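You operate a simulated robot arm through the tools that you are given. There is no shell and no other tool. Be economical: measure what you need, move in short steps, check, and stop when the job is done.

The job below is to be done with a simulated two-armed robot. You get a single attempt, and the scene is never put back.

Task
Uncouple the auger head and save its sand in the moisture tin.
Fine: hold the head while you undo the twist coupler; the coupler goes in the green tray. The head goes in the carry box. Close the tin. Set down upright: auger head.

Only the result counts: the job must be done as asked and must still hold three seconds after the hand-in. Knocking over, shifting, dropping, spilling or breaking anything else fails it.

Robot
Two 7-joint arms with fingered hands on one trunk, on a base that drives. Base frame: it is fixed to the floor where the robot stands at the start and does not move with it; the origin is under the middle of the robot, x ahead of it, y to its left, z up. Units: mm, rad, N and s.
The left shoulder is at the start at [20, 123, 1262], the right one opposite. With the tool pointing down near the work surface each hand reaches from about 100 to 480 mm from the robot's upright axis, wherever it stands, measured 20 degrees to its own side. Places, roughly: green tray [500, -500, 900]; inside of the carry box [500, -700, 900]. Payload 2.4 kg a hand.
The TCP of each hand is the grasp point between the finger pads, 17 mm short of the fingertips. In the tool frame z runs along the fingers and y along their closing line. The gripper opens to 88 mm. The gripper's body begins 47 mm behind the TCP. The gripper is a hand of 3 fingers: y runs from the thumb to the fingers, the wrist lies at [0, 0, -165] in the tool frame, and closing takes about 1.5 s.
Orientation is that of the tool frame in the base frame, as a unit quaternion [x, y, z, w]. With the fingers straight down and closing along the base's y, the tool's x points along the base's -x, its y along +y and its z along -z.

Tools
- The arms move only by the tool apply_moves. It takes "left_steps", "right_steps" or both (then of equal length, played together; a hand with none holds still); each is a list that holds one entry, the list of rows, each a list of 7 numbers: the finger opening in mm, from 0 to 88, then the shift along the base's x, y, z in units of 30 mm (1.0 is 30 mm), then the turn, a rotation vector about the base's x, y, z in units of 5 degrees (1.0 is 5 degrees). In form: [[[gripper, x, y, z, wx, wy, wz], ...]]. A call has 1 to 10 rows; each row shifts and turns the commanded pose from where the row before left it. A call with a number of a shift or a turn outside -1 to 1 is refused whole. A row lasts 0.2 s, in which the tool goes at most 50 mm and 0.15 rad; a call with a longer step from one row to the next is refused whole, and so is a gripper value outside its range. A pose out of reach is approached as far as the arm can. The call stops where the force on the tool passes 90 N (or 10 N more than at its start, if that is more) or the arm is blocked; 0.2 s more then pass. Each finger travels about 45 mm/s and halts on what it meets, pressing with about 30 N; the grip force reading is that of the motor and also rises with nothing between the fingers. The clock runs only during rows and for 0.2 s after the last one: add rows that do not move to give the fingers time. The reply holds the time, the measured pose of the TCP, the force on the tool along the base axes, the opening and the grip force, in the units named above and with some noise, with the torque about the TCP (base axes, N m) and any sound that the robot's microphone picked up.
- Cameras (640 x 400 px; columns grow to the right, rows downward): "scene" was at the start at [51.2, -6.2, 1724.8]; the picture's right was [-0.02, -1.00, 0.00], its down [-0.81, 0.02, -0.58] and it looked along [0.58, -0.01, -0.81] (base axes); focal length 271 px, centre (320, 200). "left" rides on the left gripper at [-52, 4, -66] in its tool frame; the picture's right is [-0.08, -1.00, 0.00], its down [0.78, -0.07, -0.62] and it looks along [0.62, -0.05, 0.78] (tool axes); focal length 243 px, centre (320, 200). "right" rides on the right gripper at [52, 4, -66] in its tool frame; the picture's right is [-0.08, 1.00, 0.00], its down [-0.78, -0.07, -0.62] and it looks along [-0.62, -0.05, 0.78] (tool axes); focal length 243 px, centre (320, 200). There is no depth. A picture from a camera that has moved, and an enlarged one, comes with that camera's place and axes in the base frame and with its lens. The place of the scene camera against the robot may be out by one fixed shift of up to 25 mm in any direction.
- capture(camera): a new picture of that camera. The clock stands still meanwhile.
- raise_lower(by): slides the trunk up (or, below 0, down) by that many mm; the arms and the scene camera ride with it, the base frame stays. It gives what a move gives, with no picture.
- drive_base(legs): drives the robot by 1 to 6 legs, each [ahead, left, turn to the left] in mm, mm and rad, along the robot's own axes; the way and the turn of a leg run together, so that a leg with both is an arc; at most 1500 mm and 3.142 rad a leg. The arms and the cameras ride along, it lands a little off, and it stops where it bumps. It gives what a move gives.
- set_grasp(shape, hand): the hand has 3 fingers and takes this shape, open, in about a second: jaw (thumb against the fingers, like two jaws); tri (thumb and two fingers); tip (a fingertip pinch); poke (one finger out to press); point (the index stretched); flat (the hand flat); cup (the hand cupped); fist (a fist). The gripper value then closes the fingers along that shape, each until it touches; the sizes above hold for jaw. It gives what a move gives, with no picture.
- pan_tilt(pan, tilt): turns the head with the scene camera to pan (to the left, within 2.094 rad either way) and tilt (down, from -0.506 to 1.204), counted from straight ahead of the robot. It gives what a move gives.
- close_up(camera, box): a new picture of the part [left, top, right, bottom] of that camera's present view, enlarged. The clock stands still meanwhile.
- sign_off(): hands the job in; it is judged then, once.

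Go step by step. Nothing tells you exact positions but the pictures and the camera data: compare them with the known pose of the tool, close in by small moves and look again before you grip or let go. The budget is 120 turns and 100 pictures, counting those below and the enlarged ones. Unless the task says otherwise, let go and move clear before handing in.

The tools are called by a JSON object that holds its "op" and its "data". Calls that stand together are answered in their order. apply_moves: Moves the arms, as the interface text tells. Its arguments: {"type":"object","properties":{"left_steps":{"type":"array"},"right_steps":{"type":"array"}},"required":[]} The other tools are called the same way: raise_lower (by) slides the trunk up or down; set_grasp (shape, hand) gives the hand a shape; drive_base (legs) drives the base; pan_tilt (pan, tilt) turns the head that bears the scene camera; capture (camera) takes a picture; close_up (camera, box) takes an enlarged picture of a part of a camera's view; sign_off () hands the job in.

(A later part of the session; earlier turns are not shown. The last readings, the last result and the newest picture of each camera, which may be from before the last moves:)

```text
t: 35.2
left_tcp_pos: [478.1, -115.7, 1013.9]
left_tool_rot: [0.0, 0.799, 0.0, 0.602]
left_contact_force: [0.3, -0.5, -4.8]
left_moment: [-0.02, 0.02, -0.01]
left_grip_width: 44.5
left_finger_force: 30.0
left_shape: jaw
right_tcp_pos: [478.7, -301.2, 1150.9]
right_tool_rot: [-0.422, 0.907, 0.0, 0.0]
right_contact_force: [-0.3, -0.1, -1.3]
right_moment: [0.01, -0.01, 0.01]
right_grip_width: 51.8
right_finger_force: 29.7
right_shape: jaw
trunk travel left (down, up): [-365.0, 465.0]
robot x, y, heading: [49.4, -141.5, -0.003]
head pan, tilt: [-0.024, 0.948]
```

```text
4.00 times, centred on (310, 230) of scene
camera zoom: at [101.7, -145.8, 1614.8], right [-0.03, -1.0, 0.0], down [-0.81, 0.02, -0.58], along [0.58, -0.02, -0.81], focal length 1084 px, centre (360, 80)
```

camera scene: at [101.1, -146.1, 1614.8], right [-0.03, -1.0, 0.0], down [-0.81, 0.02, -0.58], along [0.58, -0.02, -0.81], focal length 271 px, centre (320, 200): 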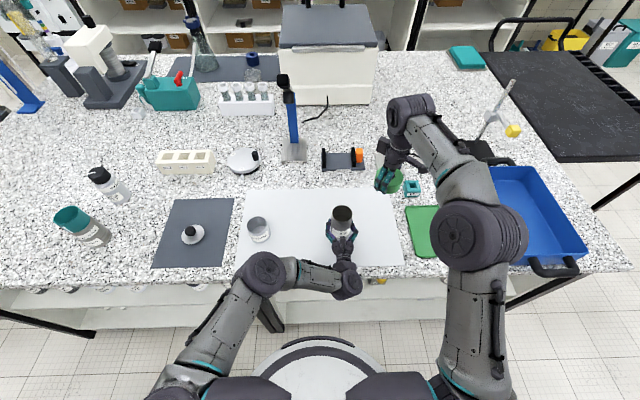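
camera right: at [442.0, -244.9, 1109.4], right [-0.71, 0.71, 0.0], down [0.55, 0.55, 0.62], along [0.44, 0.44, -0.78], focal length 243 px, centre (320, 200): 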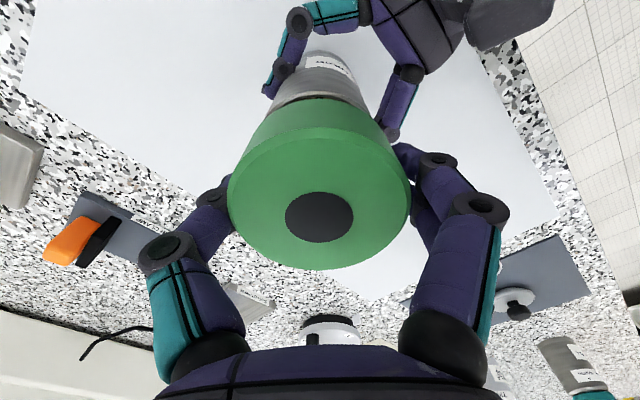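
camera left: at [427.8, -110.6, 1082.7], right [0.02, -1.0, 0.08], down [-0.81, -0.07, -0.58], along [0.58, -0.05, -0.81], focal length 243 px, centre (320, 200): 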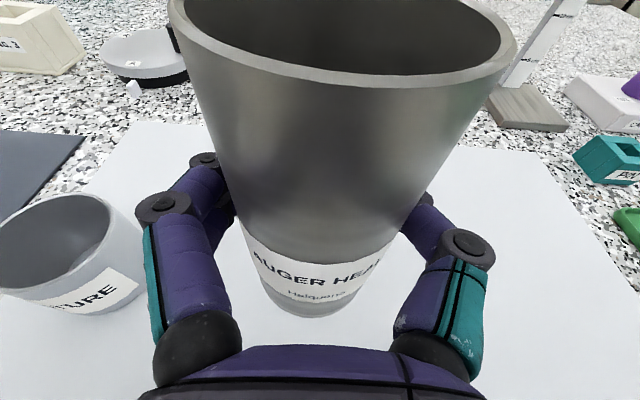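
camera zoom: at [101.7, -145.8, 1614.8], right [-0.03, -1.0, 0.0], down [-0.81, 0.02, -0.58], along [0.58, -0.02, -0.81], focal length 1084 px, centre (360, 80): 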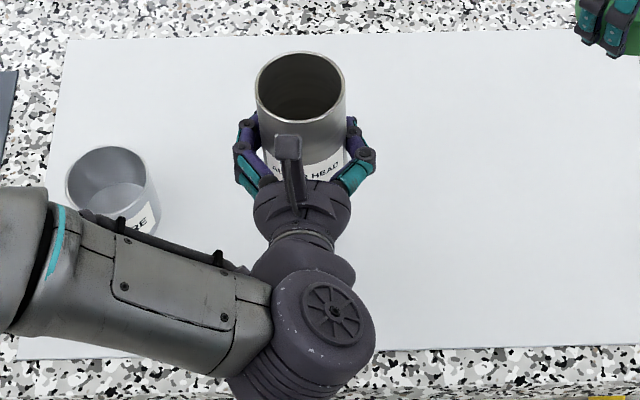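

The head is upright again and moves rigidly with the hand. I'll tilt it gradually toward the tin, to 50° first, keeping its lip over the tin's centre.

{"op": "apply_moves", "data": {"left_steps": [[[40, 0.015, 0.24, 0, -1, 0, 0], [40, 0.015, 0.24, 0, -1, 0, 0], [40, 0.015, 0.24, 0, -1, 0, 0], [40, 0.015, 0.24, 0, -1, 0, 0], [40, 0.015, 0.24, 0, -1, 0, 0], [40, 0.015, 0.24, 0, -1, 0, 0], [40, 0.015, 0.24, 0, -1, 0, 0], [40, 0.015, 0.24, 0, -1, 0, 0], [40, 0.015, 0.24, 0, -1, 0, 0], [40, 0, 0.2, 0, -1, 0, 0]]]}}

{"op": "close_up", "data": {"camera": "scene", "box": [200, 160, 360, 280]}}

{"op": "capture", "data": {"camera": "left"}}

```text
t: 37.4
left_tcp_pos: [482.1, -44.4, 1015.2]
left_tool_rot: [-0.256, 0.723, -0.337, 0.545]
left_contact_force: [0.9, -1.1, -4.1]
left_moment: [0.03, -0.02, 0.0]
left_grip_width: 44.5
left_finger_force: 29.9
left_shape: jaw
right_tcp_pos: [479.3, -300.1, 1150.2]
right_tool_rot: [-0.422, 0.907, 0.0, 0.0]
right_contact_force: [-0.2, 0.0, -1.3]
right_moment: [0.0, -0.04, 0.01]
right_grip_width: 51.8
right_finger_force: 30.4
right_shape: jaw
trunk travel left (down, up): [-365.0, 465.0]
robot x, y, heading: [51.3, -142.8, 0.001]
head pan, tilt: [-0.024, 0.948]
```

```text
3.33 times, centred on (280, 220) of scene
camera zoom: at [101.6, -145.5, 1614.8], right [-0.03, -1.0, 0.0], down [-0.81, 0.02, -0.58], along [0.58, -0.02, -0.81], focal length 904 px, centre (453, 133)
```

zoom: 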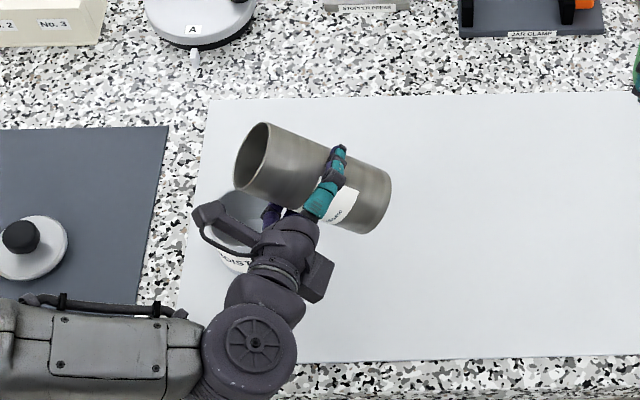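

```text
66 pictures are left
camera left: at [431.1, 11.5, 1055.0], right [0.02, -0.58, 0.82], down [-0.81, -0.49, -0.32], along [0.58, -0.66, -0.48], focal length 243 px, centre (320, 200)
```

left: 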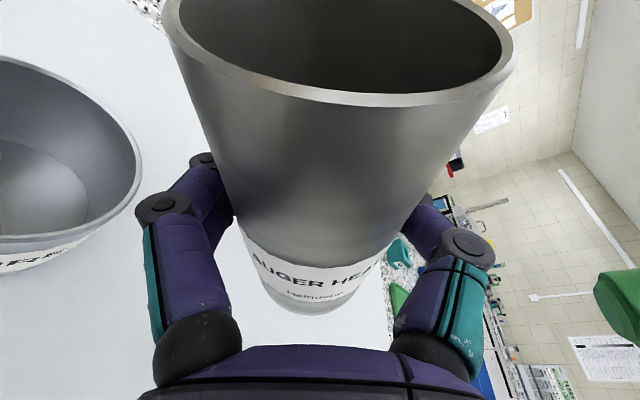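

The lip is above the tin. I'll continue to 85° slowly while lowering the lip closer to the mouth.

{"op": "apply_moves", "data": {"left_steps": [[[40, 0, 0, -0.1, -1, 0, 0], [40, 0, 0, -0.1, -1, 0, 0], [40, 0, 0.03, -0.1, -1, 0, 0], [40, 0, 0.03, -0.1, -1, 0, 0], [40, 0, 0.03, -0.1, -1, 0, 0], [40, 0, 0.06, 0, -1, 0, 0], [40, 0, 0.06, 0, -1, 0, 0], [40, 0, 0, 0, 0, 0, 0]]]}}

{"op": "close_up", "data": {"camera": "scene", "box": [200, 160, 360, 280]}}

{"op": "capture", "data": {"camera": "left"}}

```text
t: 39.2
left_tcp_pos: [483.1, -37.9, 1000.3]
left_tool_rot: [-0.407, 0.588, -0.539, 0.444]
left_contact_force: [0.0, 0.5, -3.9]
left_moment: [0.04, 0.0, 0.01]
left_grip_width: 44.1
left_finger_force: 30.2
left_shape: jaw
right_tcp_pos: [479.1, -300.9, 1150.8]
right_tool_rot: [-0.422, 0.907, 0.0, 0.0]
right_contact_force: [0.1, -1.0, -0.6]
right_moment: [0.04, -0.05, 0.02]
right_grip_width: 51.5
right_finger_force: 29.9
right_shape: jaw
trunk travel left (down, up): [-365.0, 465.0]
robot x, y, heading: [50.5, -138.3, 0.0]
head pan, tilt: [-0.024, 0.948]
```

```text
3.33 times, centred on (280, 220) of scene
camera zoom: at [101.6, -145.7, 1614.8], right [-0.03, -1.0, 0.0], down [-0.81, 0.02, -0.58], along [0.58, -0.02, -0.81], focal length 904 px, centre (453, 133)
```

zoom: 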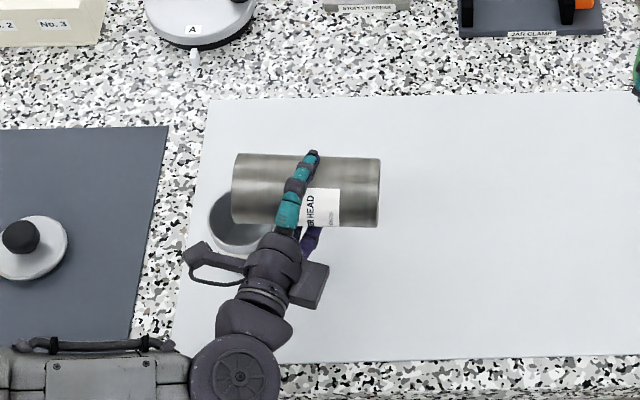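

```text
64 pictures are left
camera left: at [431.3, 30.6, 1000.6], right [0.02, 0.0, 1.0], down [-0.81, -0.58, 0.02], along [0.58, -0.81, -0.02], focal length 243 px, centre (320, 200)
```

left: 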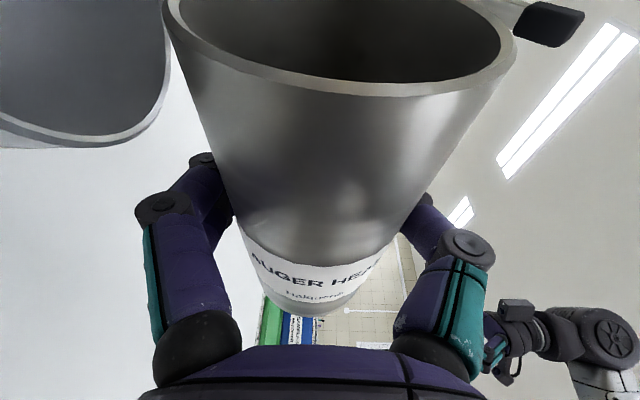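

The lip is a little past the tin's centre, so I'll shift back slightly and tilt on to 105°, holding the lip height.

{"op": "apply_moves", "data": {"left_steps": [[[40, 0, -0.3, 0, 0, 0, 0], [40, 0, 0.08, 0.15, -1, 0, 0], [40, 0, 0.08, 0.15, -1, 0, 0], [40, 0, 0.1, 0.15, -1, 0, 0], [40, 0, 0.1, 0.15, -1, 0, 0], [40, 0, 0, 0, 0, 0, 0]]]}}

{"op": "close_up", "data": {"camera": "scene", "box": [230, 180, 340, 260]}}

{"op": "capture", "data": {"camera": "left"}}

```text
t: 40.6
left_tcp_pos: [481.2, -36.8, 1017.7]
left_tool_rot: [0.479, -0.485, 0.634, -0.366]
left_contact_force: [-0.6, 0.5, -5.3]
left_moment: [0.03, 0.01, 0.01]
left_grip_width: 44.1
left_finger_force: 29.7
left_shape: jaw
right_tcp_pos: [478.5, -301.4, 1151.1]
right_tool_rot: [-0.421, 0.907, 0.0, 0.0]
right_contact_force: [-0.2, 0.7, -1.2]
right_moment: [-0.03, 0.0, 0.0]
right_grip_width: 51.7
right_finger_force: 29.9
right_shape: jaw
trunk travel left (down, up): [-365.0, 465.0]
robot x, y, heading: [47.7, -141.2, -0.004]
head pan, tilt: [-0.024, 0.948]
```

```text
5.00 times, centred on (285, 220) of scene
camera zoom: at [101.6, -145.7, 1614.8], right [-0.03, -1.0, 0.0], down [-0.81, 0.02, -0.58], along [0.58, -0.02, -0.81], focal length 1355 px, centre (495, 100)
```

zoom: 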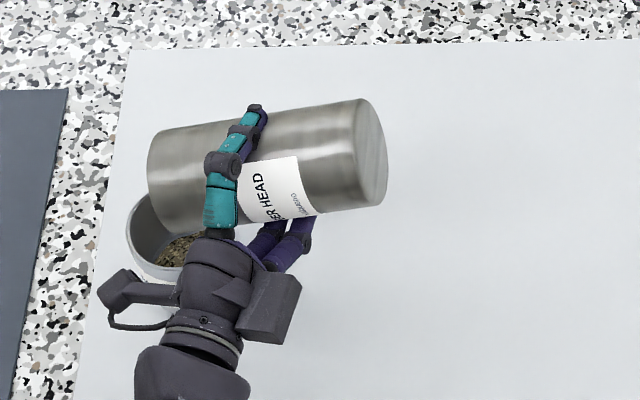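

```text
62 pictures are left
camera left: at [431.5, 28.7, 995.3], right [0.02, 0.34, 0.94], down [-0.81, -0.54, 0.22], along [0.58, -0.77, 0.26], focal length 243 px, centre (320, 200)
```

left: 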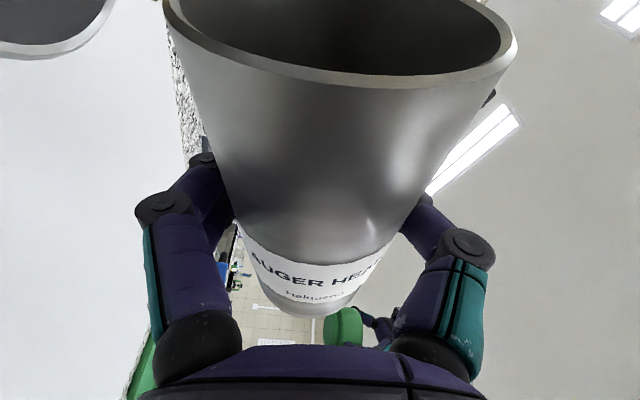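

Sand is already landing in the tin with nothing spilled. I'll tilt on to 125°, keeping the lip in place.

{"op": "apply_moves", "data": {"left_steps": [[[40, 0, 0.13, 0.12, -1, 0, 0], [40, 0, 0.13, 0.12, -1, 0, 0], [40, 0, 0.14, 0.12, -1, 0, 0], [40, 0, 0.14, 0.12, -1, 0, 0], [40, 0, 0, 0, 0, 0, 0], [40, 0, 0, 0, 0, 0, 0]]]}}

{"op": "close_up", "data": {"camera": "scene", "box": [230, 180, 340, 260]}}

```text
t: 42.0
left_tcp_pos: [481.2, -20.0, 1031.3]
left_tool_rot: [0.534, -0.369, 0.708, -0.278]
left_contact_force: [0.0, -0.3, -5.4]
left_moment: [0.06, -0.02, -0.02]
left_grip_width: 37.2
left_finger_force: 29.9
left_shape: jaw
right_tcp_pos: [478.3, -300.3, 1150.0]
right_tool_rot: [-0.422, 0.907, 0.0, 0.0]
right_contact_force: [-0.6, -0.5, -1.3]
right_moment: [-0.01, 0.0, 0.03]
right_grip_width: 51.7
right_finger_force: 30.0
right_shape: jaw
trunk travel left (down, up): [-365.0, 465.0]
robot x, y, heading: [52.3, -141.6, 0.001]
head pan, tilt: [-0.024, 0.948]
```

```text
5.00 times, centred on (285, 220) of scene
camera zoom: at [101.6, -145.6, 1614.8], right [-0.03, -1.0, 0.0], down [-0.81, 0.02, -0.58], along [0.58, -0.02, -0.81], focal length 1355 px, centre (495, 100)
```

zoom: 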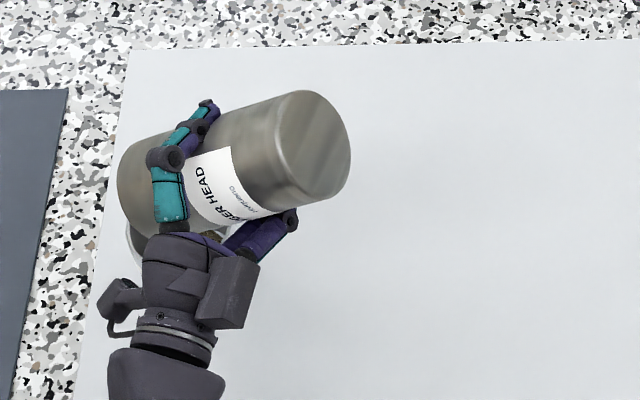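

The grip width dropped from 44 to 37 mm, so the head may be shifting in the hand. I'll check before doing anything else.

{"op": "capture", "data": {"camera": "left"}}

```text
60 pictures are left
camera left: at [431.2, 33.5, 988.8], right [0.02, 0.64, 0.77], down [-0.81, -0.44, 0.39], along [0.58, -0.63, 0.51], focal length 243 px, centre (320, 200)
```

left: 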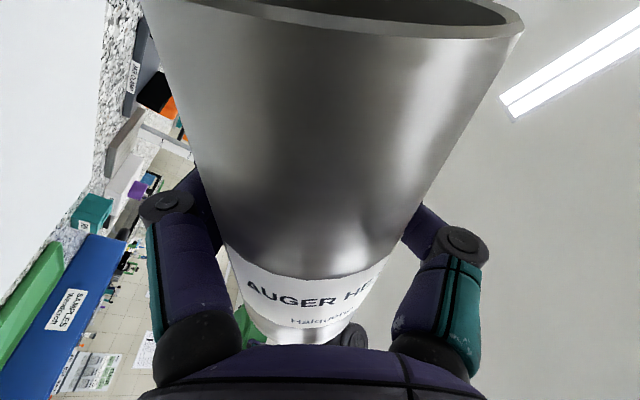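

The head settled slightly deeper toward the palm and the fingers now wrap past its widest point, so it's still held. I'll tilt a further 15° gently to empty it and check the grip.

{"op": "apply_moves", "data": {"left_steps": [[[40, 0, 0.16, 0.15, -1, 0, 0], [40, 0, 0.16, 0.1, -1, 0, 0], [40, 0, 0.16, 0.1, -1, 0, 0], [40, 0, 0, 0, 0, 0, 0], [40, 0, 0, 0, 0, 0, 0], [40, 0, 0, 0, 0, 0, 0]]]}}

{"op": "capture", "data": {"camera": "left"}}

{"op": "close_up", "data": {"camera": "scene", "box": [230, 180, 340, 260]}}

```text
t: 43.4
left_tcp_pos: [481.0, -6.3, 1041.9]
left_tool_rot: [0.567, -0.273, 0.75, -0.205]
left_contact_force: [-0.3, -0.2, -3.8]
left_moment: [0.0, -0.05, 0.0]
left_grip_width: 36.8
left_finger_force: 29.7
left_shape: jaw
right_tcp_pos: [478.4, -300.0, 1150.7]
right_tool_rot: [-0.422, 0.907, 0.0, 0.001]
right_contact_force: [-0.1, -0.1, -2.0]
right_moment: [-0.01, -0.01, 0.01]
right_grip_width: 51.9
right_finger_force: 30.2
right_shape: jaw
trunk travel left (down, up): [-365.0, 465.0]
robot x, y, heading: [51.3, -138.8, -0.006]
head pan, tilt: [-0.024, 0.948]
```

```text
59 pictures are left
camera left: at [431.0, 35.0, 987.1], right [0.02, 0.82, 0.58], down [-0.81, -0.32, 0.49], along [0.58, -0.48, 0.65], focal length 243 px, centre (320, 200)
```

left: 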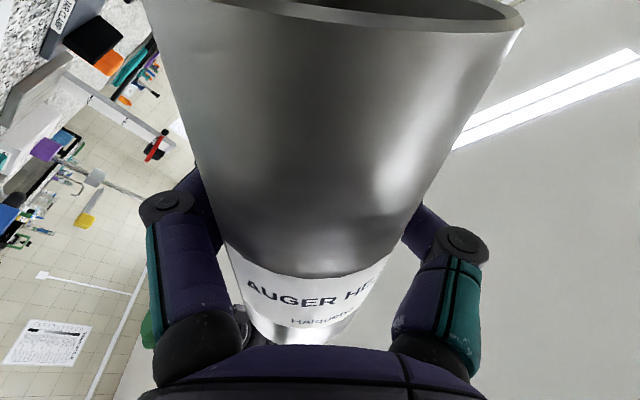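

```text
5.00 times, centred on (285, 220) of scene
camera zoom: at [101.6, -145.6, 1614.8], right [-0.03, -1.0, 0.0], down [-0.81, 0.02, -0.58], along [0.58, -0.02, -0.81], focal length 1355 px, centre (495, 100)
```

zoom: 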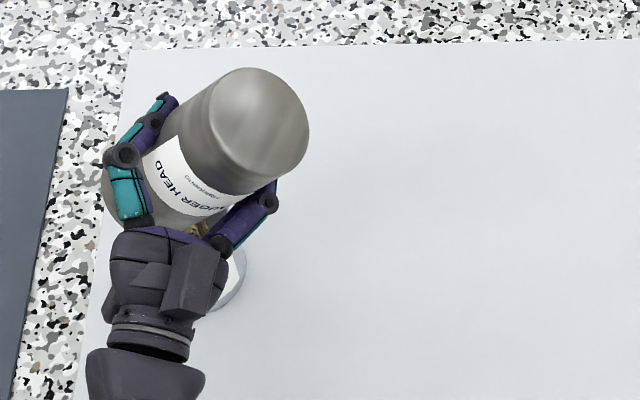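

The grip is unchanged and the pour looks complete. I'll turn the head back the same way, keeping it over the tin until it is past level, then look at both.

{"op": "apply_moves", "data": {"left_steps": [[[40, 0, -0.16, -0.05, 1, 0, 0], [40, 0, -0.16, -0.05, 1, 0, 0], [40, 0, -0.16, -0.05, 1, 0, 0], [40, 0, -0.13, -0.1, 1, 0, 0], [40, 0, -0.13, -0.1, 1, 0, 0], [40, 0, -0.13, -0.1, 1, 0, 0], [40, 0, -0.13, -0.1, 1, 0, 0], [40, 0, -0.1, 0, 1, 0, 0], [40, 0, -0.1, 0, 1, 0, 0], [40, 0, -0.1, 0, 1, 0, 0]]]}}

{"op": "apply_moves", "data": {"left_steps": [[[40, 0, -0.1, 0, 1, 0, 0], [40, 0, -0.1, 0.1, 1, 0, 0], [40, 0, -0.1, 0.1, 1, 0, 0], [40, 0, -0.2, 0.1, 1, 0, 0], [40, 0, -0.3, 0.1, 1, 0, 0], [40, 0, -0.4, 0, 1, 0, 0], [40, 0, -0.4, 0, 1, 0, 0], [40, 0, -0.4, 0, 1, 0, 0], [40, 0, -0.4, 0, 1, 0, 0], [40, 0, -0.4, 0, 1, 0, 0]]]}}

{"op": "apply_moves", "data": {"left_steps": [[[40, 0, -0.4, 0, 1, 0, 0], [40, 0, -0.3, 0, 1, 0, 0], [40, 0, -0.3, 0, 1, 0, 0], [40, 0, 0, 0, 1, 0, 0], [40, 0, 0, 0, 1, 0, 0], [40, 0, 0, 0, 1, 0, 0], [40, 0, 0, 0, 1, 0, 0], [40, 0, 0, 0, 1, 0, 0], [40, 0, 0, 0, 0, 0, 0]]]}}

{"op": "capture", "data": {"camera": "left"}}

{"op": "close_up", "data": {"camera": "scene", "box": [230, 180, 390, 280]}}

```text
t: 45.6
left_tcp_pos: [481.8, -44.3, 1026.6]
left_tool_rot: [-0.426, 0.565, -0.564, 0.427]
left_contact_force: [0.7, 0.1, -3.6]
left_moment: [0.04, -0.01, 0.01]
left_grip_width: 37.1
left_finger_force: 29.6
left_shape: jaw
right_tcp_pos: [478.7, -300.0, 1150.6]
right_tool_rot: [-0.422, 0.907, 0.0, 0.0]
right_contact_force: [-0.3, -0.2, -1.6]
right_moment: [0.0, 0.02, -0.01]
right_grip_width: 51.8
right_finger_force: 29.5
right_shape: jaw
trunk travel left (down, up): [-365.0, 465.0]
robot x, y, heading: [46.3, -140.1, -0.001]
head pan, tilt: [-0.024, 0.948]
```

```text
t: 47.8
left_tcp_pos: [482.7, -128.8, 1037.9]
left_tool_rot: [-0.206, 0.75, -0.272, 0.566]
left_contact_force: [0.1, 0.8, -4.7]
left_moment: [0.02, -0.03, 0.0]
left_grip_width: 36.4
left_finger_force: 30.1
left_shape: jaw
right_tcp_pos: [480.2, -300.6, 1149.9]
right_tool_rot: [-0.422, 0.907, 0.0, 0.001]
right_contact_force: [-0.9, -0.8, -0.3]
right_moment: [-0.02, 0.0, 0.0]
right_grip_width: 51.6
right_finger_force: 30.4
right_shape: jaw
trunk travel left (down, up): [-365.0, 465.0]
robot x, y, heading: [49.2, -140.5, 0.001]
head pan, tilt: [-0.024, 0.948]
```

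```text
t: 49.8
left_tcp_pos: [481.2, -159.9, 1037.1]
left_tool_rot: [0.0, 0.799, 0.001, 0.602]
left_contact_force: [0.2, 0.7, -4.6]
left_moment: [0.02, -0.04, 0.01]
left_grip_width: 36.8
left_finger_force: 30.1
left_shape: jaw
right_tcp_pos: [478.7, -301.2, 1150.8]
right_tool_rot: [-0.422, 0.907, 0.0, 0.0]
right_contact_force: [-0.2, 1.2, -1.1]
right_moment: [-0.03, 0.0, 0.02]
right_grip_width: 51.7
right_finger_force: 29.7
right_shape: jaw
trunk travel left (down, up): [-365.0, 465.0]
robot x, y, heading: [51.1, -138.2, -0.003]
head pan, tilt: [-0.024, 0.948]
```

```text
57 pictures are left
camera left: at [431.0, -154.4, 1105.8], right [0.02, -1.0, 0.08], down [-0.81, -0.07, -0.58], along [0.58, -0.05, -0.81], focal length 243 px, centre (320, 200)
```

left: 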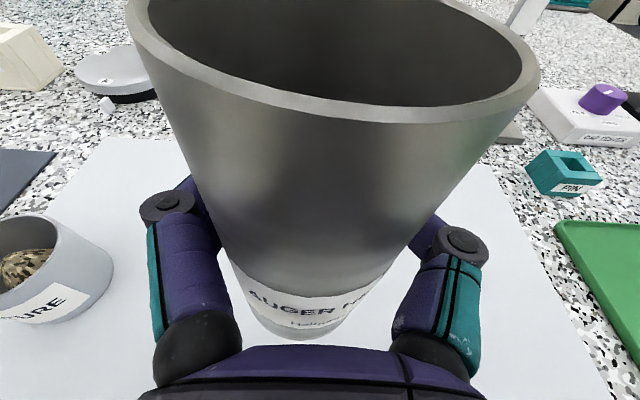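

```text
4.00 times, centred on (310, 230) of scene
camera zoom: at [101.7, -145.9, 1614.8], right [-0.03, -1.0, 0.0], down [-0.81, 0.02, -0.58], along [0.58, -0.02, -0.81], focal length 1084 px, centre (360, 80)
```

zoom: 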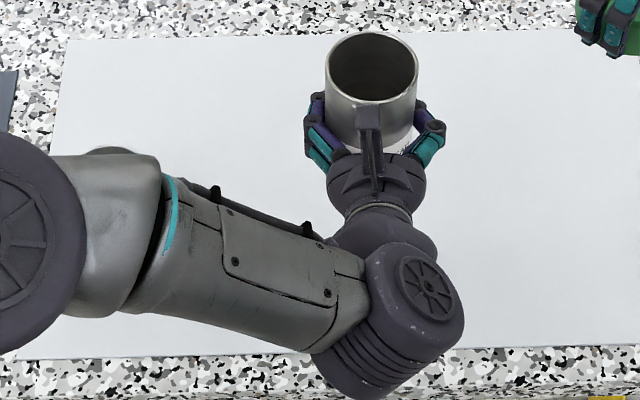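

The sand is heaped in the tin, and the head appears upright in the grip with its bottom about 51 mm below the TCP. I'll lower it back onto the white mat near its old place.

{"op": "apply_moves", "data": {"left_steps": [[[40, 0, -0.6, 0, 0, 0, 0], [40, 0, -0.6, -0.3, 0, 0, 0], [40, 0, -0.4, -0.6, 0, 0, 0], [40, 0, 0, -0.6, 0, 0, 0], [40, 0, 0, -0.5, 0, 0, 0], [40, 0, 0, -0.3, 0, 0, 0], [40, 0, 0, -0.2, 0, 0, 0], [40, 0, 0, 0, 0, 0, 0]]]}}

{"op": "capture", "data": {"camera": "left"}}

{"op": "close_up", "data": {"camera": "scene", "box": [230, 180, 390, 280]}}

```text
t: 51.6
left_tcp_pos: [481.4, -207.9, 962.5]
left_tool_rot: [0.0, 0.798, 0.0, 0.603]
left_contact_force: [0.9, -0.7, -4.7]
left_moment: [-0.01, -0.01, 0.0]
left_grip_width: 36.1
left_finger_force: 29.7
left_shape: jaw
right_tcp_pos: [479.6, -301.4, 1149.9]
right_tool_rot: [-0.422, 0.907, 0.0, 0.001]
right_contact_force: [0.1, -0.6, -1.2]
right_moment: [-0.02, 0.03, 0.03]
right_grip_width: 51.7
right_finger_force: 30.0
right_shape: jaw
trunk travel left (down, up): [-365.0, 465.0]
robot x, y, heading: [54.5, -138.5, -0.003]
head pan, tilt: [-0.024, 0.948]
```

```text
55 pictures are left
camera left: at [431.4, -202.2, 1031.1], right [0.02, -1.0, 0.08], down [-0.81, -0.07, -0.58], along [0.58, -0.05, -0.81], focal length 243 px, centre (320, 200)
```

left: 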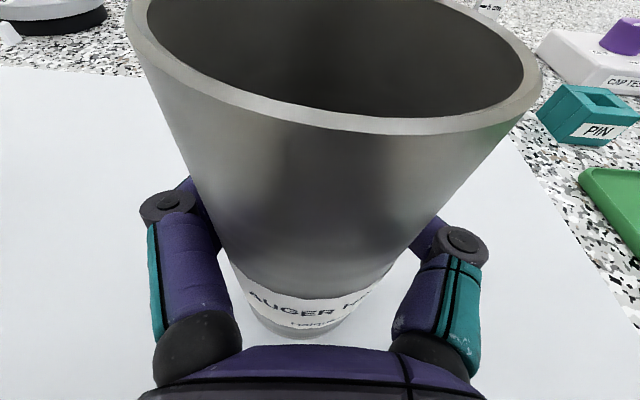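

```text
4.00 times, centred on (310, 230) of scene
camera zoom: at [101.6, -146.0, 1614.8], right [-0.03, -1.0, 0.0], down [-0.81, 0.02, -0.58], along [0.58, -0.02, -0.81], focal length 1084 px, centre (360, 80)
```

zoom: 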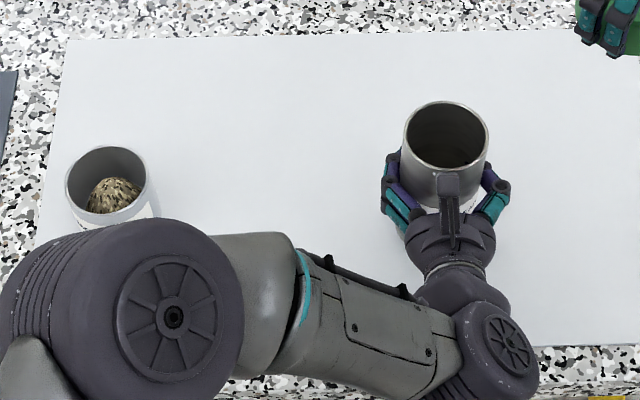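

No sand outside the tin. I'll lower the last few mm gently to feel the contact.

{"op": "apply_moves", "data": {"left_steps": [[[40, 0, 0, -0.1, 0, 0, 0], [40, 0, 0, -0.07, 0, 0, 0], [40, 0, 0, 0, 0, 0, 0]]]}}

```text
t: 52.4
left_tcp_pos: [480.7, -206.9, 958.1]
left_tool_rot: [0.0, 0.798, 0.0, 0.602]
left_contact_force: [-1.0, -0.1, -2.2]
left_moment: [-0.07, -0.05, 0.01]
left_grip_width: 36.1
left_finger_force: 30.5
left_shape: jaw
right_tcp_pos: [479.1, -301.1, 1150.0]
right_tool_rot: [-0.422, 0.907, 0.0, 0.0]
right_contact_force: [0.5, -0.2, -1.7]
right_moment: [0.0, 0.01, -0.02]
right_grip_width: 51.8
right_finger_force: 30.2
right_shape: jaw
trunk travel left (down, up): [-365.0, 465.0]
robot x, y, heading: [51.0, -139.0, -0.003]
head pan, tilt: [-0.024, 0.948]
```

{"op": "apply_moves", "data": {"left_steps": [[[40, 0, 0, -0.07, 0, 0, 0], [40, 0, 0, 0, 0, 0, 0]]]}}

{"op": "close_up", "data": {"camera": "scene", "box": [300, 180, 390, 250]}}

{"op": "capture", "data": {"camera": "right"}}

```text
t: 53.0
left_tcp_pos: [481.3, -205.5, 957.7]
left_tool_rot: [-0.001, 0.797, 0.001, 0.604]
left_contact_force: [-1.1, 3.3, 9.6]
left_moment: [-0.07, -0.13, 0.0]
left_grip_width: 36.4
left_finger_force: 30.2
left_shape: jaw
right_tcp_pos: [477.4, -299.2, 1151.6]
right_tool_rot: [-0.421, 0.907, 0.0, 0.001]
right_contact_force: [-0.4, 0.0, -1.0]
right_moment: [-0.02, 0.01, 0.01]
right_grip_width: 51.6
right_finger_force: 29.9
right_shape: jaw
trunk travel left (down, up): [-365.0, 465.0]
robot x, y, heading: [50.5, -139.8, 0.001]
head pan, tilt: [-0.024, 0.948]
```

```text
5.71 times, centred on (345, 215) of scene
camera zoom: at [100.0, -145.3, 1615.0], right [-0.03, -1.0, 0.0], down [-0.81, 0.02, -0.58], along [0.58, -0.02, -0.81], focal length 1549 px, centre (177, 114)
```

zoom: 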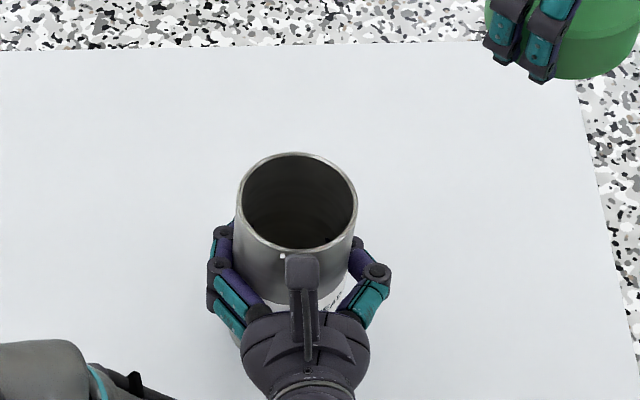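

```text
52 pictures are left
camera right: at [440.5, -337.2, 1217.4], right [-0.71, 0.71, 0.0], down [0.55, 0.55, 0.62], along [0.44, 0.44, -0.78], focal length 243 px, centre (320, 200)
```

right: 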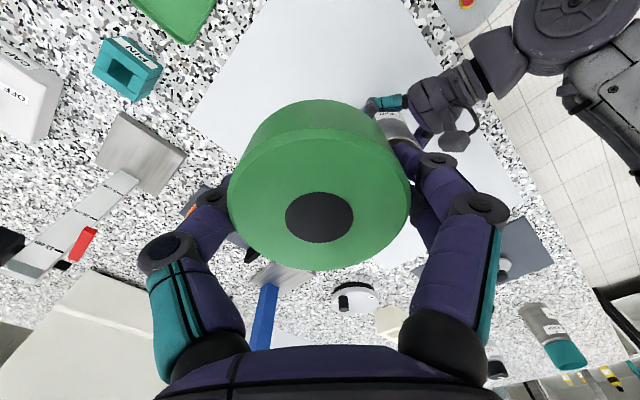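

The head is firmly on the mat. I'll open the left hand gently and check that the head stands.

{"op": "apply_moves", "data": {"left_steps": [[[38, 0, 0, 0.02, 0, 0, 0], [42, 0, 0, 0, 0, 0, 0], [46, 0, 0, 0, 0, 0, 0], [52, 0, 0, 0, 0, 0, 0], [60, 0, 0, 0, 0, 0, 0], [70, 0, 0, 0, 0, 0, 0], [88, 0, 0, 0, 0, 0, 0], [88, 0, 0, 0, 0, 0, 0], [88, 0, 0, 0, 0, 0, 0], [88, 0, 0, 0, 0, 0, 0]]]}}

{"op": "capture", "data": {"camera": "left"}}

{"op": "close_up", "data": {"camera": "scene", "box": [300, 180, 390, 250]}}

```text
t: 55.2
left_tcp_pos: [481.5, -207.1, 957.6]
left_tool_rot: [0.0, 0.798, 0.001, 0.603]
left_contact_force: [0.8, -0.6, 0.9]
left_moment: [-0.04, -0.03, -0.01]
left_grip_width: 87.6
left_finger_force: 0.1
left_shape: jaw
right_tcp_pos: [479.2, -300.9, 1150.7]
right_tool_rot: [-0.422, 0.907, 0.0, 0.001]
right_contact_force: [0.9, 0.5, -0.5]
right_moment: [-0.01, -0.03, 0.01]
right_grip_width: 51.7
right_finger_force: 29.7
right_shape: jaw
trunk travel left (down, up): [-365.0, 465.0]
robot x, y, heading: [48.3, -137.3, -0.002]
head pan, tilt: [-0.024, 0.948]
```

```text
51 pictures are left
camera left: at [431.1, -202.3, 1024.7], right [0.02, -1.0, 0.08], down [-0.81, -0.07, -0.58], along [0.58, -0.05, -0.81], focal length 243 px, centre (320, 200)
```

left: 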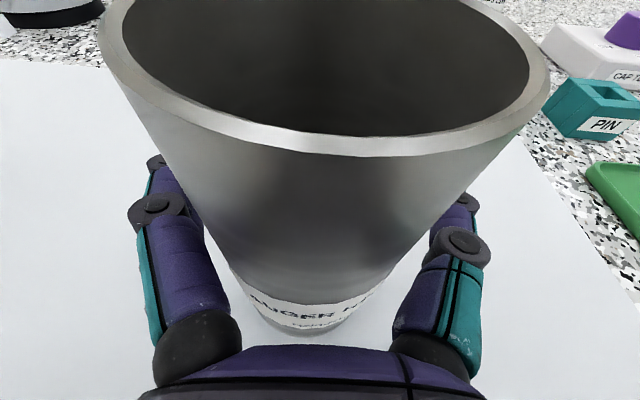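

```text
5.71 times, centred on (345, 215) of scene
camera zoom: at [101.2, -146.0, 1614.8], right [-0.03, -1.0, 0.0], down [-0.81, 0.02, -0.58], along [0.58, -0.02, -0.81], focal length 1549 px, centre (177, 114)
```

zoom: 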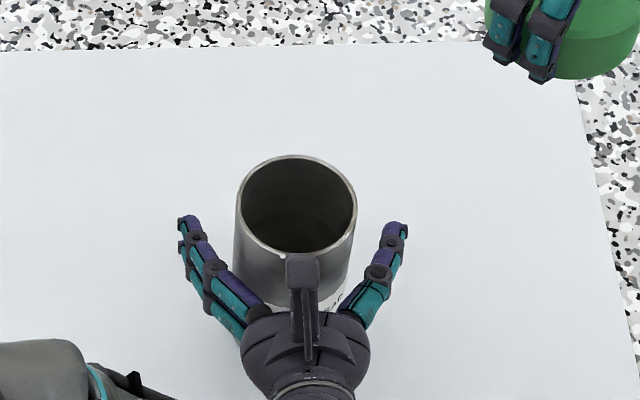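

The head stands upright at about [470, -204]. I'll back the left hand out, raise it, and turn it fingers-down ready for the lid.

{"op": "apply_moves", "data": {"left_steps": [[[88, -0.5, 0, 0.14, 0, 0, 0], [88, -0.6, 0, 0.17, 0, 0, 0], [88, -0.6, 0, 0.17, 0, 0, 0], [88, -0.6, 0, 0.17, 0, 0, 0], [88, -0.6, 0, 0.17, 0, 0, 0], [88, 0, 0.5, 0.8, 0, 0, 0], [88, 0, 0.5, 0.8, 0, 1, 0], [88, 0, 0.5, 0.8, 0, 1, 0], [88, 0, 0.5, 0.8, 0, 1, 0]]]}}

{"op": "apply_moves", "data": {"left_steps": [[[88, 0, 0.3, 0.5, 0, 1, 0], [88, 0, 0.3, 0.5, 0, 1, 0], [88, 0, 0.3, 0.2, 0, 1, 0], [88, 0, 0.3, 0, 0, 1, 0], [88, 0, 0.3, 0, 0, 1, 0], [88, 0, 0.3, 0, 0, 1, 0], [88, 0, 0.3, 0, 0, 1, 0], [88, 0, 0.3, 0, 0, 1, 0], [88, 0, 0.3, 0, 0, 1, 0], [88, 0, 0.3, 0, 0, 1, 0]]]}}

{"op": "apply_moves", "data": {"left_steps": [[[88, 0, 0, 0, 0, 1, 0], [88, 0, 0, 0, 0, 0.8, 0]]]}}

{"op": "drive_base", "data": {"legs": [[0, 200, 0]]}}

{"op": "capture", "data": {"camera": "scene"}}

```text
t: 57.2
left_tcp_pos: [392.5, -146.3, 1077.8]
left_tool_rot: [0.002, 0.87, -0.001, 0.493]
left_contact_force: [-0.4, 0.2, -0.3]
left_moment: [0.01, 0.0, -0.01]
left_grip_width: 87.5
left_finger_force: 0.0
left_shape: jaw
right_tcp_pos: [479.1, -299.8, 1150.1]
right_tool_rot: [-0.422, 0.907, 0.0, 0.0]
right_contact_force: [-0.2, -0.3, -0.6]
right_moment: [0.01, -0.01, -0.01]
right_grip_width: 51.7
right_finger_force: 29.8
right_shape: jaw
trunk travel left (down, up): [-365.0, 465.0]
robot x, y, heading: [52.1, -140.6, 0.002]
head pan, tilt: [-0.024, 0.948]
```

```text
t: 59.4
left_tcp_pos: [393.8, -56.5, 1113.2]
left_tool_rot: [0.0, 0.997, 0.0, 0.078]
left_contact_force: [-0.3, 0.4, -0.3]
left_moment: [0.02, 0.0, -0.01]
left_grip_width: 88.0
left_finger_force: 0.1
left_shape: jaw
right_tcp_pos: [477.8, -300.7, 1150.5]
right_tool_rot: [-0.422, 0.906, 0.0, 0.0]
right_contact_force: [0.4, -0.5, -1.0]
right_moment: [0.03, -0.01, 0.02]
right_grip_width: 51.4
right_finger_force: 30.2
right_shape: jaw
trunk travel left (down, up): [-365.0, 465.0]
robot x, y, heading: [51.5, -142.9, 0.003]
head pan, tilt: [-0.024, 0.948]
```

```text
t: 60.0
left_tcp_pos: [394.1, -55.5, 1113.4]
left_tool_rot: [0.001, 1.0, 0.001, -0.001]
left_contact_force: [0.2, -0.9, -1.1]
left_moment: [0.02, -0.02, -0.04]
left_grip_width: 88.0
left_finger_force: 0.0
left_shape: jaw
right_tcp_pos: [479.7, -299.9, 1151.1]
right_tool_rot: [-0.422, 0.906, 0.0, 0.0]
right_contact_force: [-0.1, 0.5, -0.6]
right_moment: [0.01, 0.01, 0.0]
right_grip_width: 51.6
right_finger_force: 29.9
right_shape: jaw
trunk travel left (down, up): [-365.0, 465.0]
robot x, y, heading: [52.4, -139.2, -0.005]
head pan, tilt: [-0.024, 0.948]
```

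```text
t: 61.6
left_tcp_pos: [393.9, 147.1, 1113.6]
left_tool_rot: [0.0, 1.0, 0.0, 0.001]
left_contact_force: [-0.3, -0.1, -0.4]
left_moment: [0.02, 0.0, 0.01]
left_grip_width: 87.7
left_finger_force: 0.0
left_shape: jaw
right_tcp_pos: [479.3, -96.3, 1150.5]
right_tool_rot: [-0.423, 0.906, 0.0, 0.0]
right_contact_force: [0.3, 1.2, -1.3]
right_moment: [0.01, -0.04, 0.02]
right_grip_width: 51.6
right_finger_force: 30.1
right_shape: jaw
trunk travel left (down, up): [-365.0, 465.0]
robot x, y, heading: [50.3, 62.0, -0.0]
head pan, tilt: [-0.024, 0.948]
```

```text
49 pictures are left
camera scene: at [101.5, 58.1, 1614.8], right [-0.03, -1.0, 0.0], down [-0.81, 0.02, -0.58], along [0.58, -0.02, -0.81], focal length 271 px, centre (320, 200)
```

scene: 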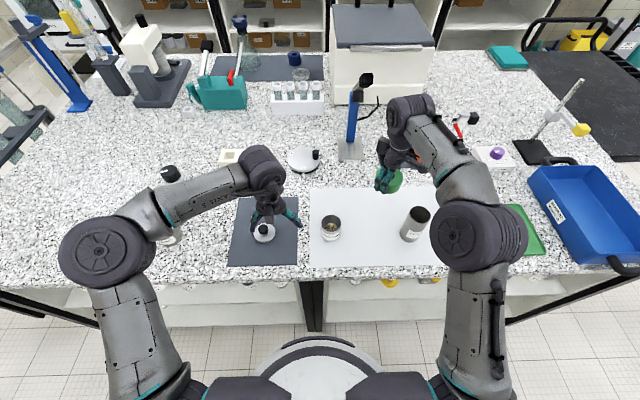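

All is well. I'll move the left hand over the lid and look from its own camera.

{"op": "apply_moves", "data": {"left_steps": [[[88, 0.6, 0.5, -0.2, 0, 0, 0], [88, 0.6, 0.5, -0.4, 0, 0, 0], [88, 0.6, 0.5, -0.5, 0, 0, 0], [88, 0.6, 0.5, -0.5, 0, 0, 0], [88, 0.47, 0.6, -0.5, 0, 0, 0], [88, 0, 0, -0.5, 0, 0, 0], [88, 0, 0, -0.5, 0, 0, 0]]]}}

{"op": "capture", "data": {"camera": "left"}}

{"op": "close_up", "data": {"camera": "scene", "box": [220, 180, 360, 280]}}

```text
t: 63.2
left_tcp_pos: [481.3, 224.2, 1019.7]
left_tool_rot: [0.001, 1.0, 0.0, 0.002]
left_contact_force: [0.0, 0.2, 0.9]
left_moment: [-0.02, 0.0, 0.01]
left_grip_width: 88.0
left_finger_force: 0.0
left_shape: jaw
right_tcp_pos: [479.1, -98.8, 1151.2]
right_tool_rot: [-0.422, 0.907, 0.0, -0.001]
right_contact_force: [0.3, -1.2, -0.8]
right_moment: [-0.01, 0.03, 0.0]
right_grip_width: 51.8
right_finger_force: 29.9
right_shape: jaw
trunk travel left (down, up): [-365.0, 465.0]
robot x, y, heading: [46.7, 61.1, -0.004]
head pan, tilt: [-0.024, 0.948]
```

```text
48 pictures are left
camera left: at [531.6, 229.2, 1085.6], right [0.08, -1.0, 0.0], down [-0.78, -0.07, 0.62], along [-0.62, -0.05, -0.78], focal length 243 px, centre (320, 200)
```

left: 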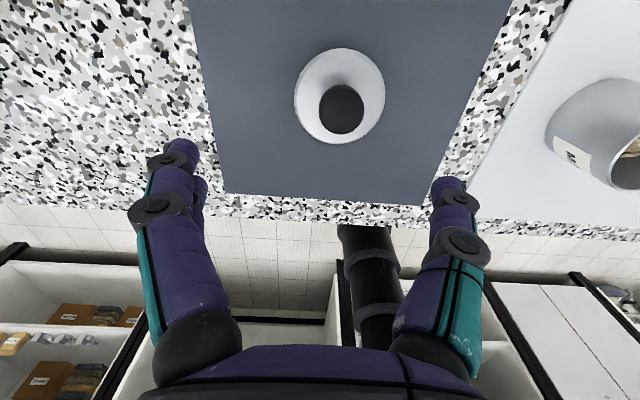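

```text
4.00 times, centred on (290, 230) of scene
camera zoom: at [101.7, 56.7, 1614.8], right [-0.03, -1.0, 0.0], down [-0.81, 0.02, -0.58], along [0.58, -0.02, -0.81], focal length 1084 px, centre (440, 80)
```

zoom: 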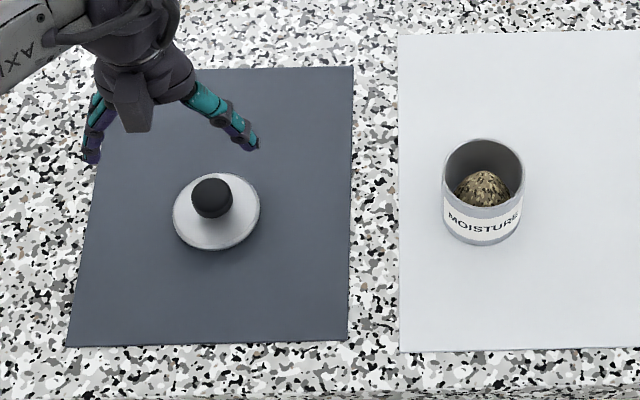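

The lid is at [484.6, 212.5] with its knob top near z 933. Before gripping it I'll hover the left hand over the tin to fix its exact position, moving the right hand (holding the coupler) aside.

{"op": "apply_moves", "data": {"left_steps": [[[88, 0, -0.83, 0, 0, 0, 0], [88, 0, -0.83, 0, 0, 0, 0], [88, 0, -0.83, 0, 0, 0, 0], [88, 0, -0.83, 0, 0, 0, 0], [88, 0, -0.83, 0, 0, 0, 0], [88, 0, -0.83, 0, 0, 0, 0], [88, 0, -0.83, 0, 0, 0, 0], [88, 0, -0.83, 0, 0, 0, 0]]], "right_steps": [[[40, -0.33, -0.42, 0, 0, 0, 0], [40, -0.33, -0.42, 0, 0, 0, 0], [40, -0.33, -0.42, 0, 0, 0, 0], [40, -0.33, -0.42, 0, 0, 0, 0], [40, -0.33, -0.42, 0, 0, 0, 0], [40, -0.33, -0.42, 0, 0, 0, 0], [40, -0.33, -0.42, 0, 0, 0, 0], [40, -0.33, -0.42, 0, 0, 0, 0]]]}}

{"op": "capture", "data": {"camera": "left"}}

```text
t: 65.0
left_tcp_pos: [479.4, 31.3, 1019.4]
left_tool_rot: [0.001, 1.0, 0.0, 0.0]
left_contact_force: [0.3, 0.6, 0.0]
left_moment: [0.0, 0.03, 0.02]
left_grip_width: 87.8
left_finger_force: 0.0
left_shape: jaw
left hand out of reach, approached as far as the arm can: row 8
right_tcp_pos: [399.0, -198.9, 1150.9]
right_tool_rot: [-0.423, 0.906, 0.001, 0.001]
right_contact_force: [1.5, -0.5, -0.1]
right_moment: [-0.01, -0.01, -0.02]
right_grip_width: 51.6
right_finger_force: 29.6
right_shape: jaw
trunk travel left (down, up): [-365.0, 465.0]
robot x, y, heading: [49.4, 58.3, -0.003]
head pan, tilt: [-0.024, 0.948]
```

```text
46 pictures are left
camera left: at [530.2, 36.8, 1085.3], right [0.08, -1.0, 0.0], down [-0.78, -0.06, 0.62], along [-0.62, -0.05, -0.78], focal length 243 px, centre (320, 200)
```

left: 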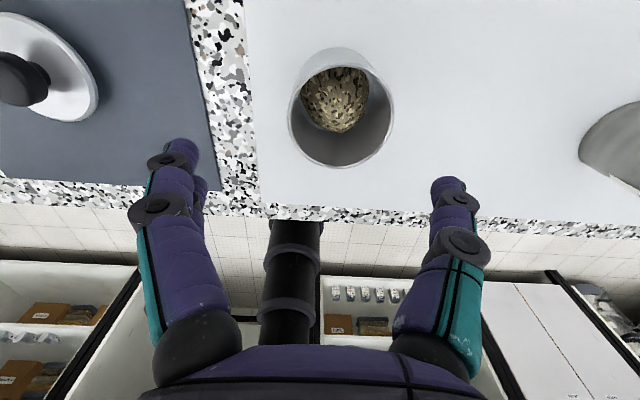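

The tin mouth centre is [487, 21.5, 956], about 55 mm across. Now back to the lid to pick it up by its knob.

{"op": "apply_moves", "data": {"left_steps": [[[88, 0.1, 0.9, 0, 0, 0, 0], [88, 0.07, 1, 0, 0, 0, 0], [88, 0, 1, 0, 0, 0, 0], [88, 0, 1, 0, 0, 0, 0], [88, 0, 1, 0, 0, 0, 0], [88, 0, 1, 0, 0, 0, 0], [80, 0, 0.1, -0.8, 0, 0, 0], [70, 0, 0, -0.8, 0, 0, 0], [60, 0, 0, -0.4, 0, 0, 0], [60, 0, 0, 0, 0, 0, 0]]]}}

{"op": "capture", "data": {"camera": "left"}}

```text
t: 67.2
left_tcp_pos: [486.2, 214.2, 960.9]
left_tool_rot: [-0.001, 1.0, 0.0, 0.0]
left_contact_force: [0.5, 0.1, -0.4]
left_moment: [0.02, 0.0, 0.01]
left_grip_width: 60.3
left_finger_force: 0.0
left_shape: jaw
right_tcp_pos: [401.7, -198.8, 1149.5]
right_tool_rot: [-0.423, 0.906, 0.0, 0.0]
right_contact_force: [-0.2, 0.2, -1.0]
right_moment: [0.03, -0.01, -0.05]
right_grip_width: 51.7
right_finger_force: 30.1
right_shape: jaw
trunk travel left (down, up): [-365.0, 465.0]
robot x, y, heading: [50.8, 61.1, -0.001]
head pan, tilt: [-0.024, 0.948]
```

```text
45 pictures are left
camera left: at [536.4, 218.4, 1025.3], right [0.08, -1.0, 0.0], down [-0.78, -0.07, 0.62], along [-0.62, -0.05, -0.78], focal length 243 px, centre (320, 200)
```

left: 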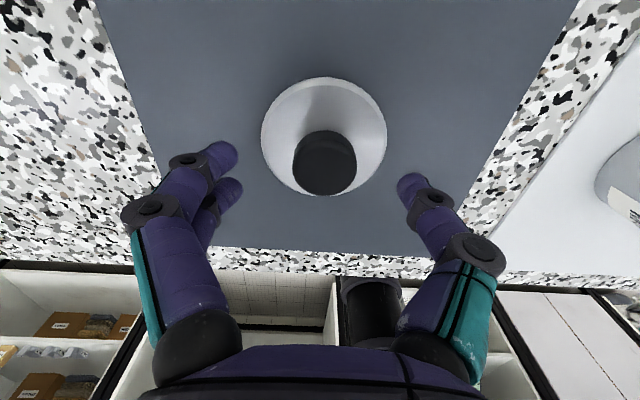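

The knob sits centred, with its top at about z 938. I'll go down to z≈934 and close gently on the knob.

{"op": "apply_moves", "data": {"left_steps": [[[60, 0, -0.05, -0.4, 0, 0, 0], [60, 0, 0, -0.3, 0, 0, 0], [60, 0, 0, -0.2, 0, 0, 0], [40, 0, 0, 0, 0, 0, 0], [30, 0, 0, 0, 0, 0, 0], [15, 0, 0, 0, 0, 0, 0], [15, 0, 0, 0, 0, 0, 0], [15, 0, 0, 0, 0, 0, 0], [15, 0, 0, 0, 0, 0, 0], [15, 0, 0, 0, 0, 0, 0]]]}}

{"op": "capture", "data": {"camera": "left"}}

{"op": "close_up", "data": {"camera": "scene", "box": [220, 180, 360, 280]}}

```text
t: 69.4
left_tcp_pos: [485.4, 212.4, 933.3]
left_tool_rot: [0.0, 1.0, 0.0, 0.001]
left_contact_force: [0.1, 1.8, 4.3]
left_moment: [0.12, -0.03, -0.01]
left_grip_width: 45.0
left_finger_force: 29.8
left_shape: jaw
right_tcp_pos: [400.9, -198.2, 1151.3]
right_tool_rot: [-0.423, 0.906, 0.001, 0.001]
right_contact_force: [-0.3, 1.2, -1.1]
right_moment: [0.03, -0.02, 0.01]
right_grip_width: 51.8
right_finger_force: 30.0
right_shape: jaw
trunk travel left (down, up): [-365.0, 465.0]
robot x, y, heading: [53.6, 60.1, 0.001]
head pan, tilt: [-0.024, 0.948]
```

```text
44 pictures are left
camera left: at [536.3, 216.4, 999.0], right [0.08, -1.0, 0.0], down [-0.78, -0.07, 0.62], along [-0.62, -0.05, -0.78], focal length 243 px, centre (320, 200)
```

left: 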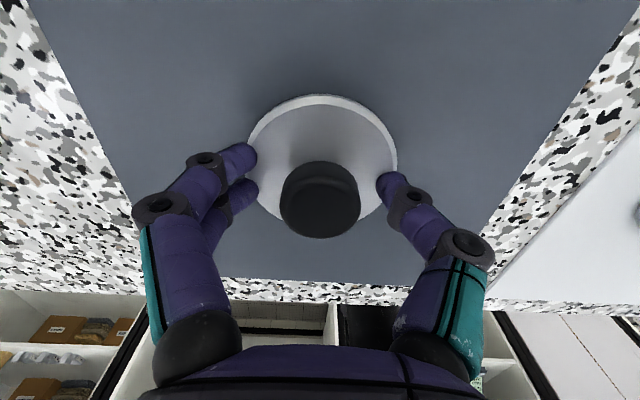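

```text
4.00 times, centred on (290, 230) of scene
camera zoom: at [101.2, 56.6, 1614.8], right [-0.03, -1.0, 0.0], down [-0.81, 0.02, -0.58], along [0.58, -0.01, -0.81], focal length 1084 px, centre (440, 80)
```

zoom: 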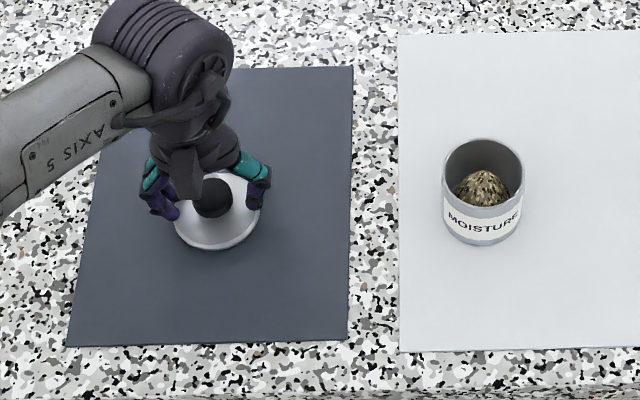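

The fingertips met the disc's edge rather than the knob. I'll open, rise 9 mm and close again.

{"op": "apply_moves", "data": {"left_steps": [[[55, 0, 0, 0, 0, 0, 0], [66, 0, 0, 0, 0, 0, 0], [66, 0, 0, 0.15, 0, 0, 0], [66, 0, 0, 0.15, 0, 0, 0], [40, 0, 0, 0, 0, 0, 0], [15, 0, 0, 0, 0, 0, 0], [15, 0, 0, 0, 0, 0, 0], [15, 0, 0, 0, 0, 0, 0], [15, 0, 0, 0, 0, 0, 0], [15, 0, 0, 0, 0, 0, 0]]]}}

{"op": "capture", "data": {"camera": "left"}}

```text
t: 71.6
left_tcp_pos: [485.5, 210.6, 941.7]
left_tool_rot: [-0.001, 1.0, 0.0, 0.002]
left_contact_force: [-0.4, 0.1, -0.3]
left_moment: [0.0, -0.01, 0.01]
left_grip_width: 19.7
left_finger_force: 30.0
left_shape: jaw
right_tcp_pos: [400.7, -198.3, 1151.1]
right_tool_rot: [-0.423, 0.906, -0.001, 0.0]
right_contact_force: [0.1, 0.3, -0.7]
right_moment: [0.01, -0.04, 0.0]
right_grip_width: 51.7
right_finger_force: 30.0
right_shape: jaw
trunk travel left (down, up): [-365.0, 465.0]
robot x, y, heading: [48.4, 63.9, 0.003]
head pan, tilt: [-0.024, 0.948]
```

```text
42 pictures are left
camera left: at [536.3, 216.2, 1008.0], right [0.08, -1.0, 0.0], down [-0.78, -0.07, 0.62], along [-0.62, -0.05, -0.78], focal length 243 px, centre (320, 200)
```

left: 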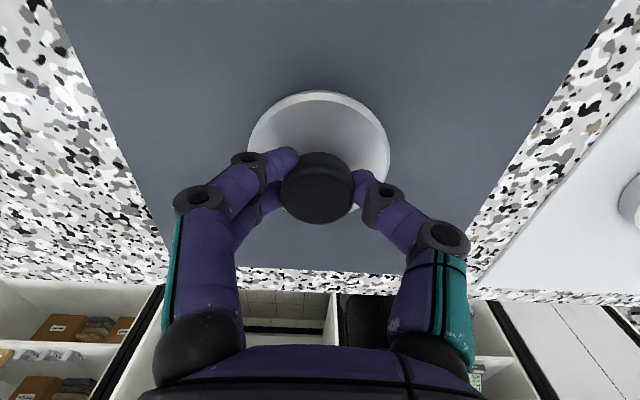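

The knob is gripped. I'll lift 30 mm and check that the lid comes up level.

{"op": "apply_moves", "data": {"left_steps": [[[15, 0, 0, 0.2, 0, 0, 0], [15, 0, 0, 0.4, 0, 0, 0], [15, 0, 0, 0.4, 0, 0, 0], [15, 0, 0, 0, 0, 0, 0]]]}}

{"op": "capture", "data": {"camera": "left"}}

{"op": "close_up", "data": {"camera": "scene", "box": [220, 180, 360, 280]}}

```text
t: 72.6
left_tcp_pos: [485.8, 210.9, 972.1]
left_tool_rot: [-0.001, 1.0, 0.0, 0.002]
left_contact_force: [0.7, -0.4, 0.3]
left_moment: [0.0, -0.01, -0.01]
left_grip_width: 19.4
left_finger_force: 30.3
left_shape: jaw
right_tcp_pos: [400.9, -198.4, 1151.3]
right_tool_rot: [-0.423, 0.906, 0.0, 0.0]
right_contact_force: [0.3, -0.6, -0.8]
right_moment: [-0.03, 0.03, 0.01]
right_grip_width: 51.8
right_finger_force: 30.0
right_shape: jaw
trunk travel left (down, up): [-365.0, 465.0]
robot x, y, heading: [46.8, 62.1, -0.006]
head pan, tilt: [-0.024, 0.948]
```

```text
41 pictures are left
camera left: at [536.0, 216.6, 1037.4], right [0.09, -1.0, 0.0], down [-0.78, -0.07, 0.62], along [-0.62, -0.05, -0.78], focal length 243 px, centre (320, 200)
```

left: 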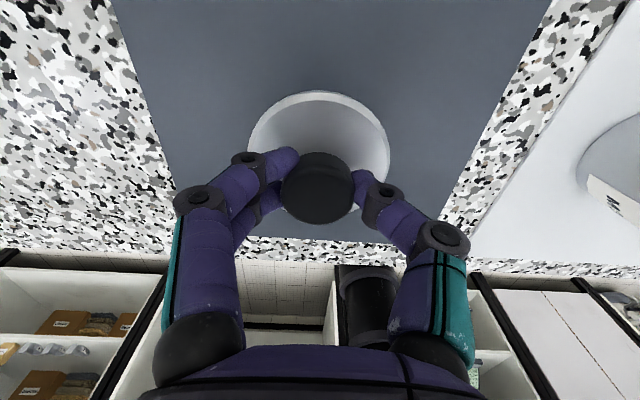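

```text
4.00 times, centred on (290, 230) of scene
camera zoom: at [101.5, 56.6, 1614.8], right [-0.03, -1.0, 0.0], down [-0.81, 0.02, -0.58], along [0.58, -0.01, -0.81], focal length 1084 px, centre (440, 80)
```

zoom: 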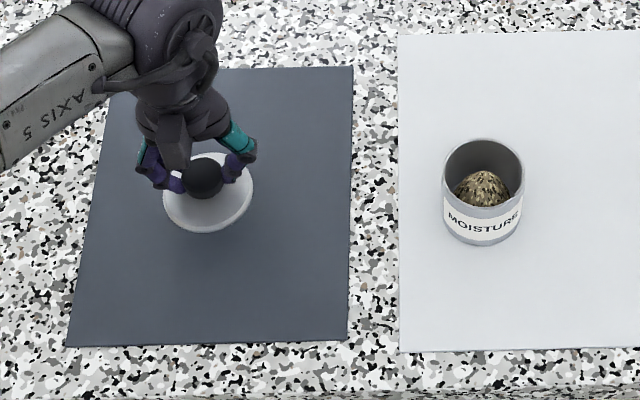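

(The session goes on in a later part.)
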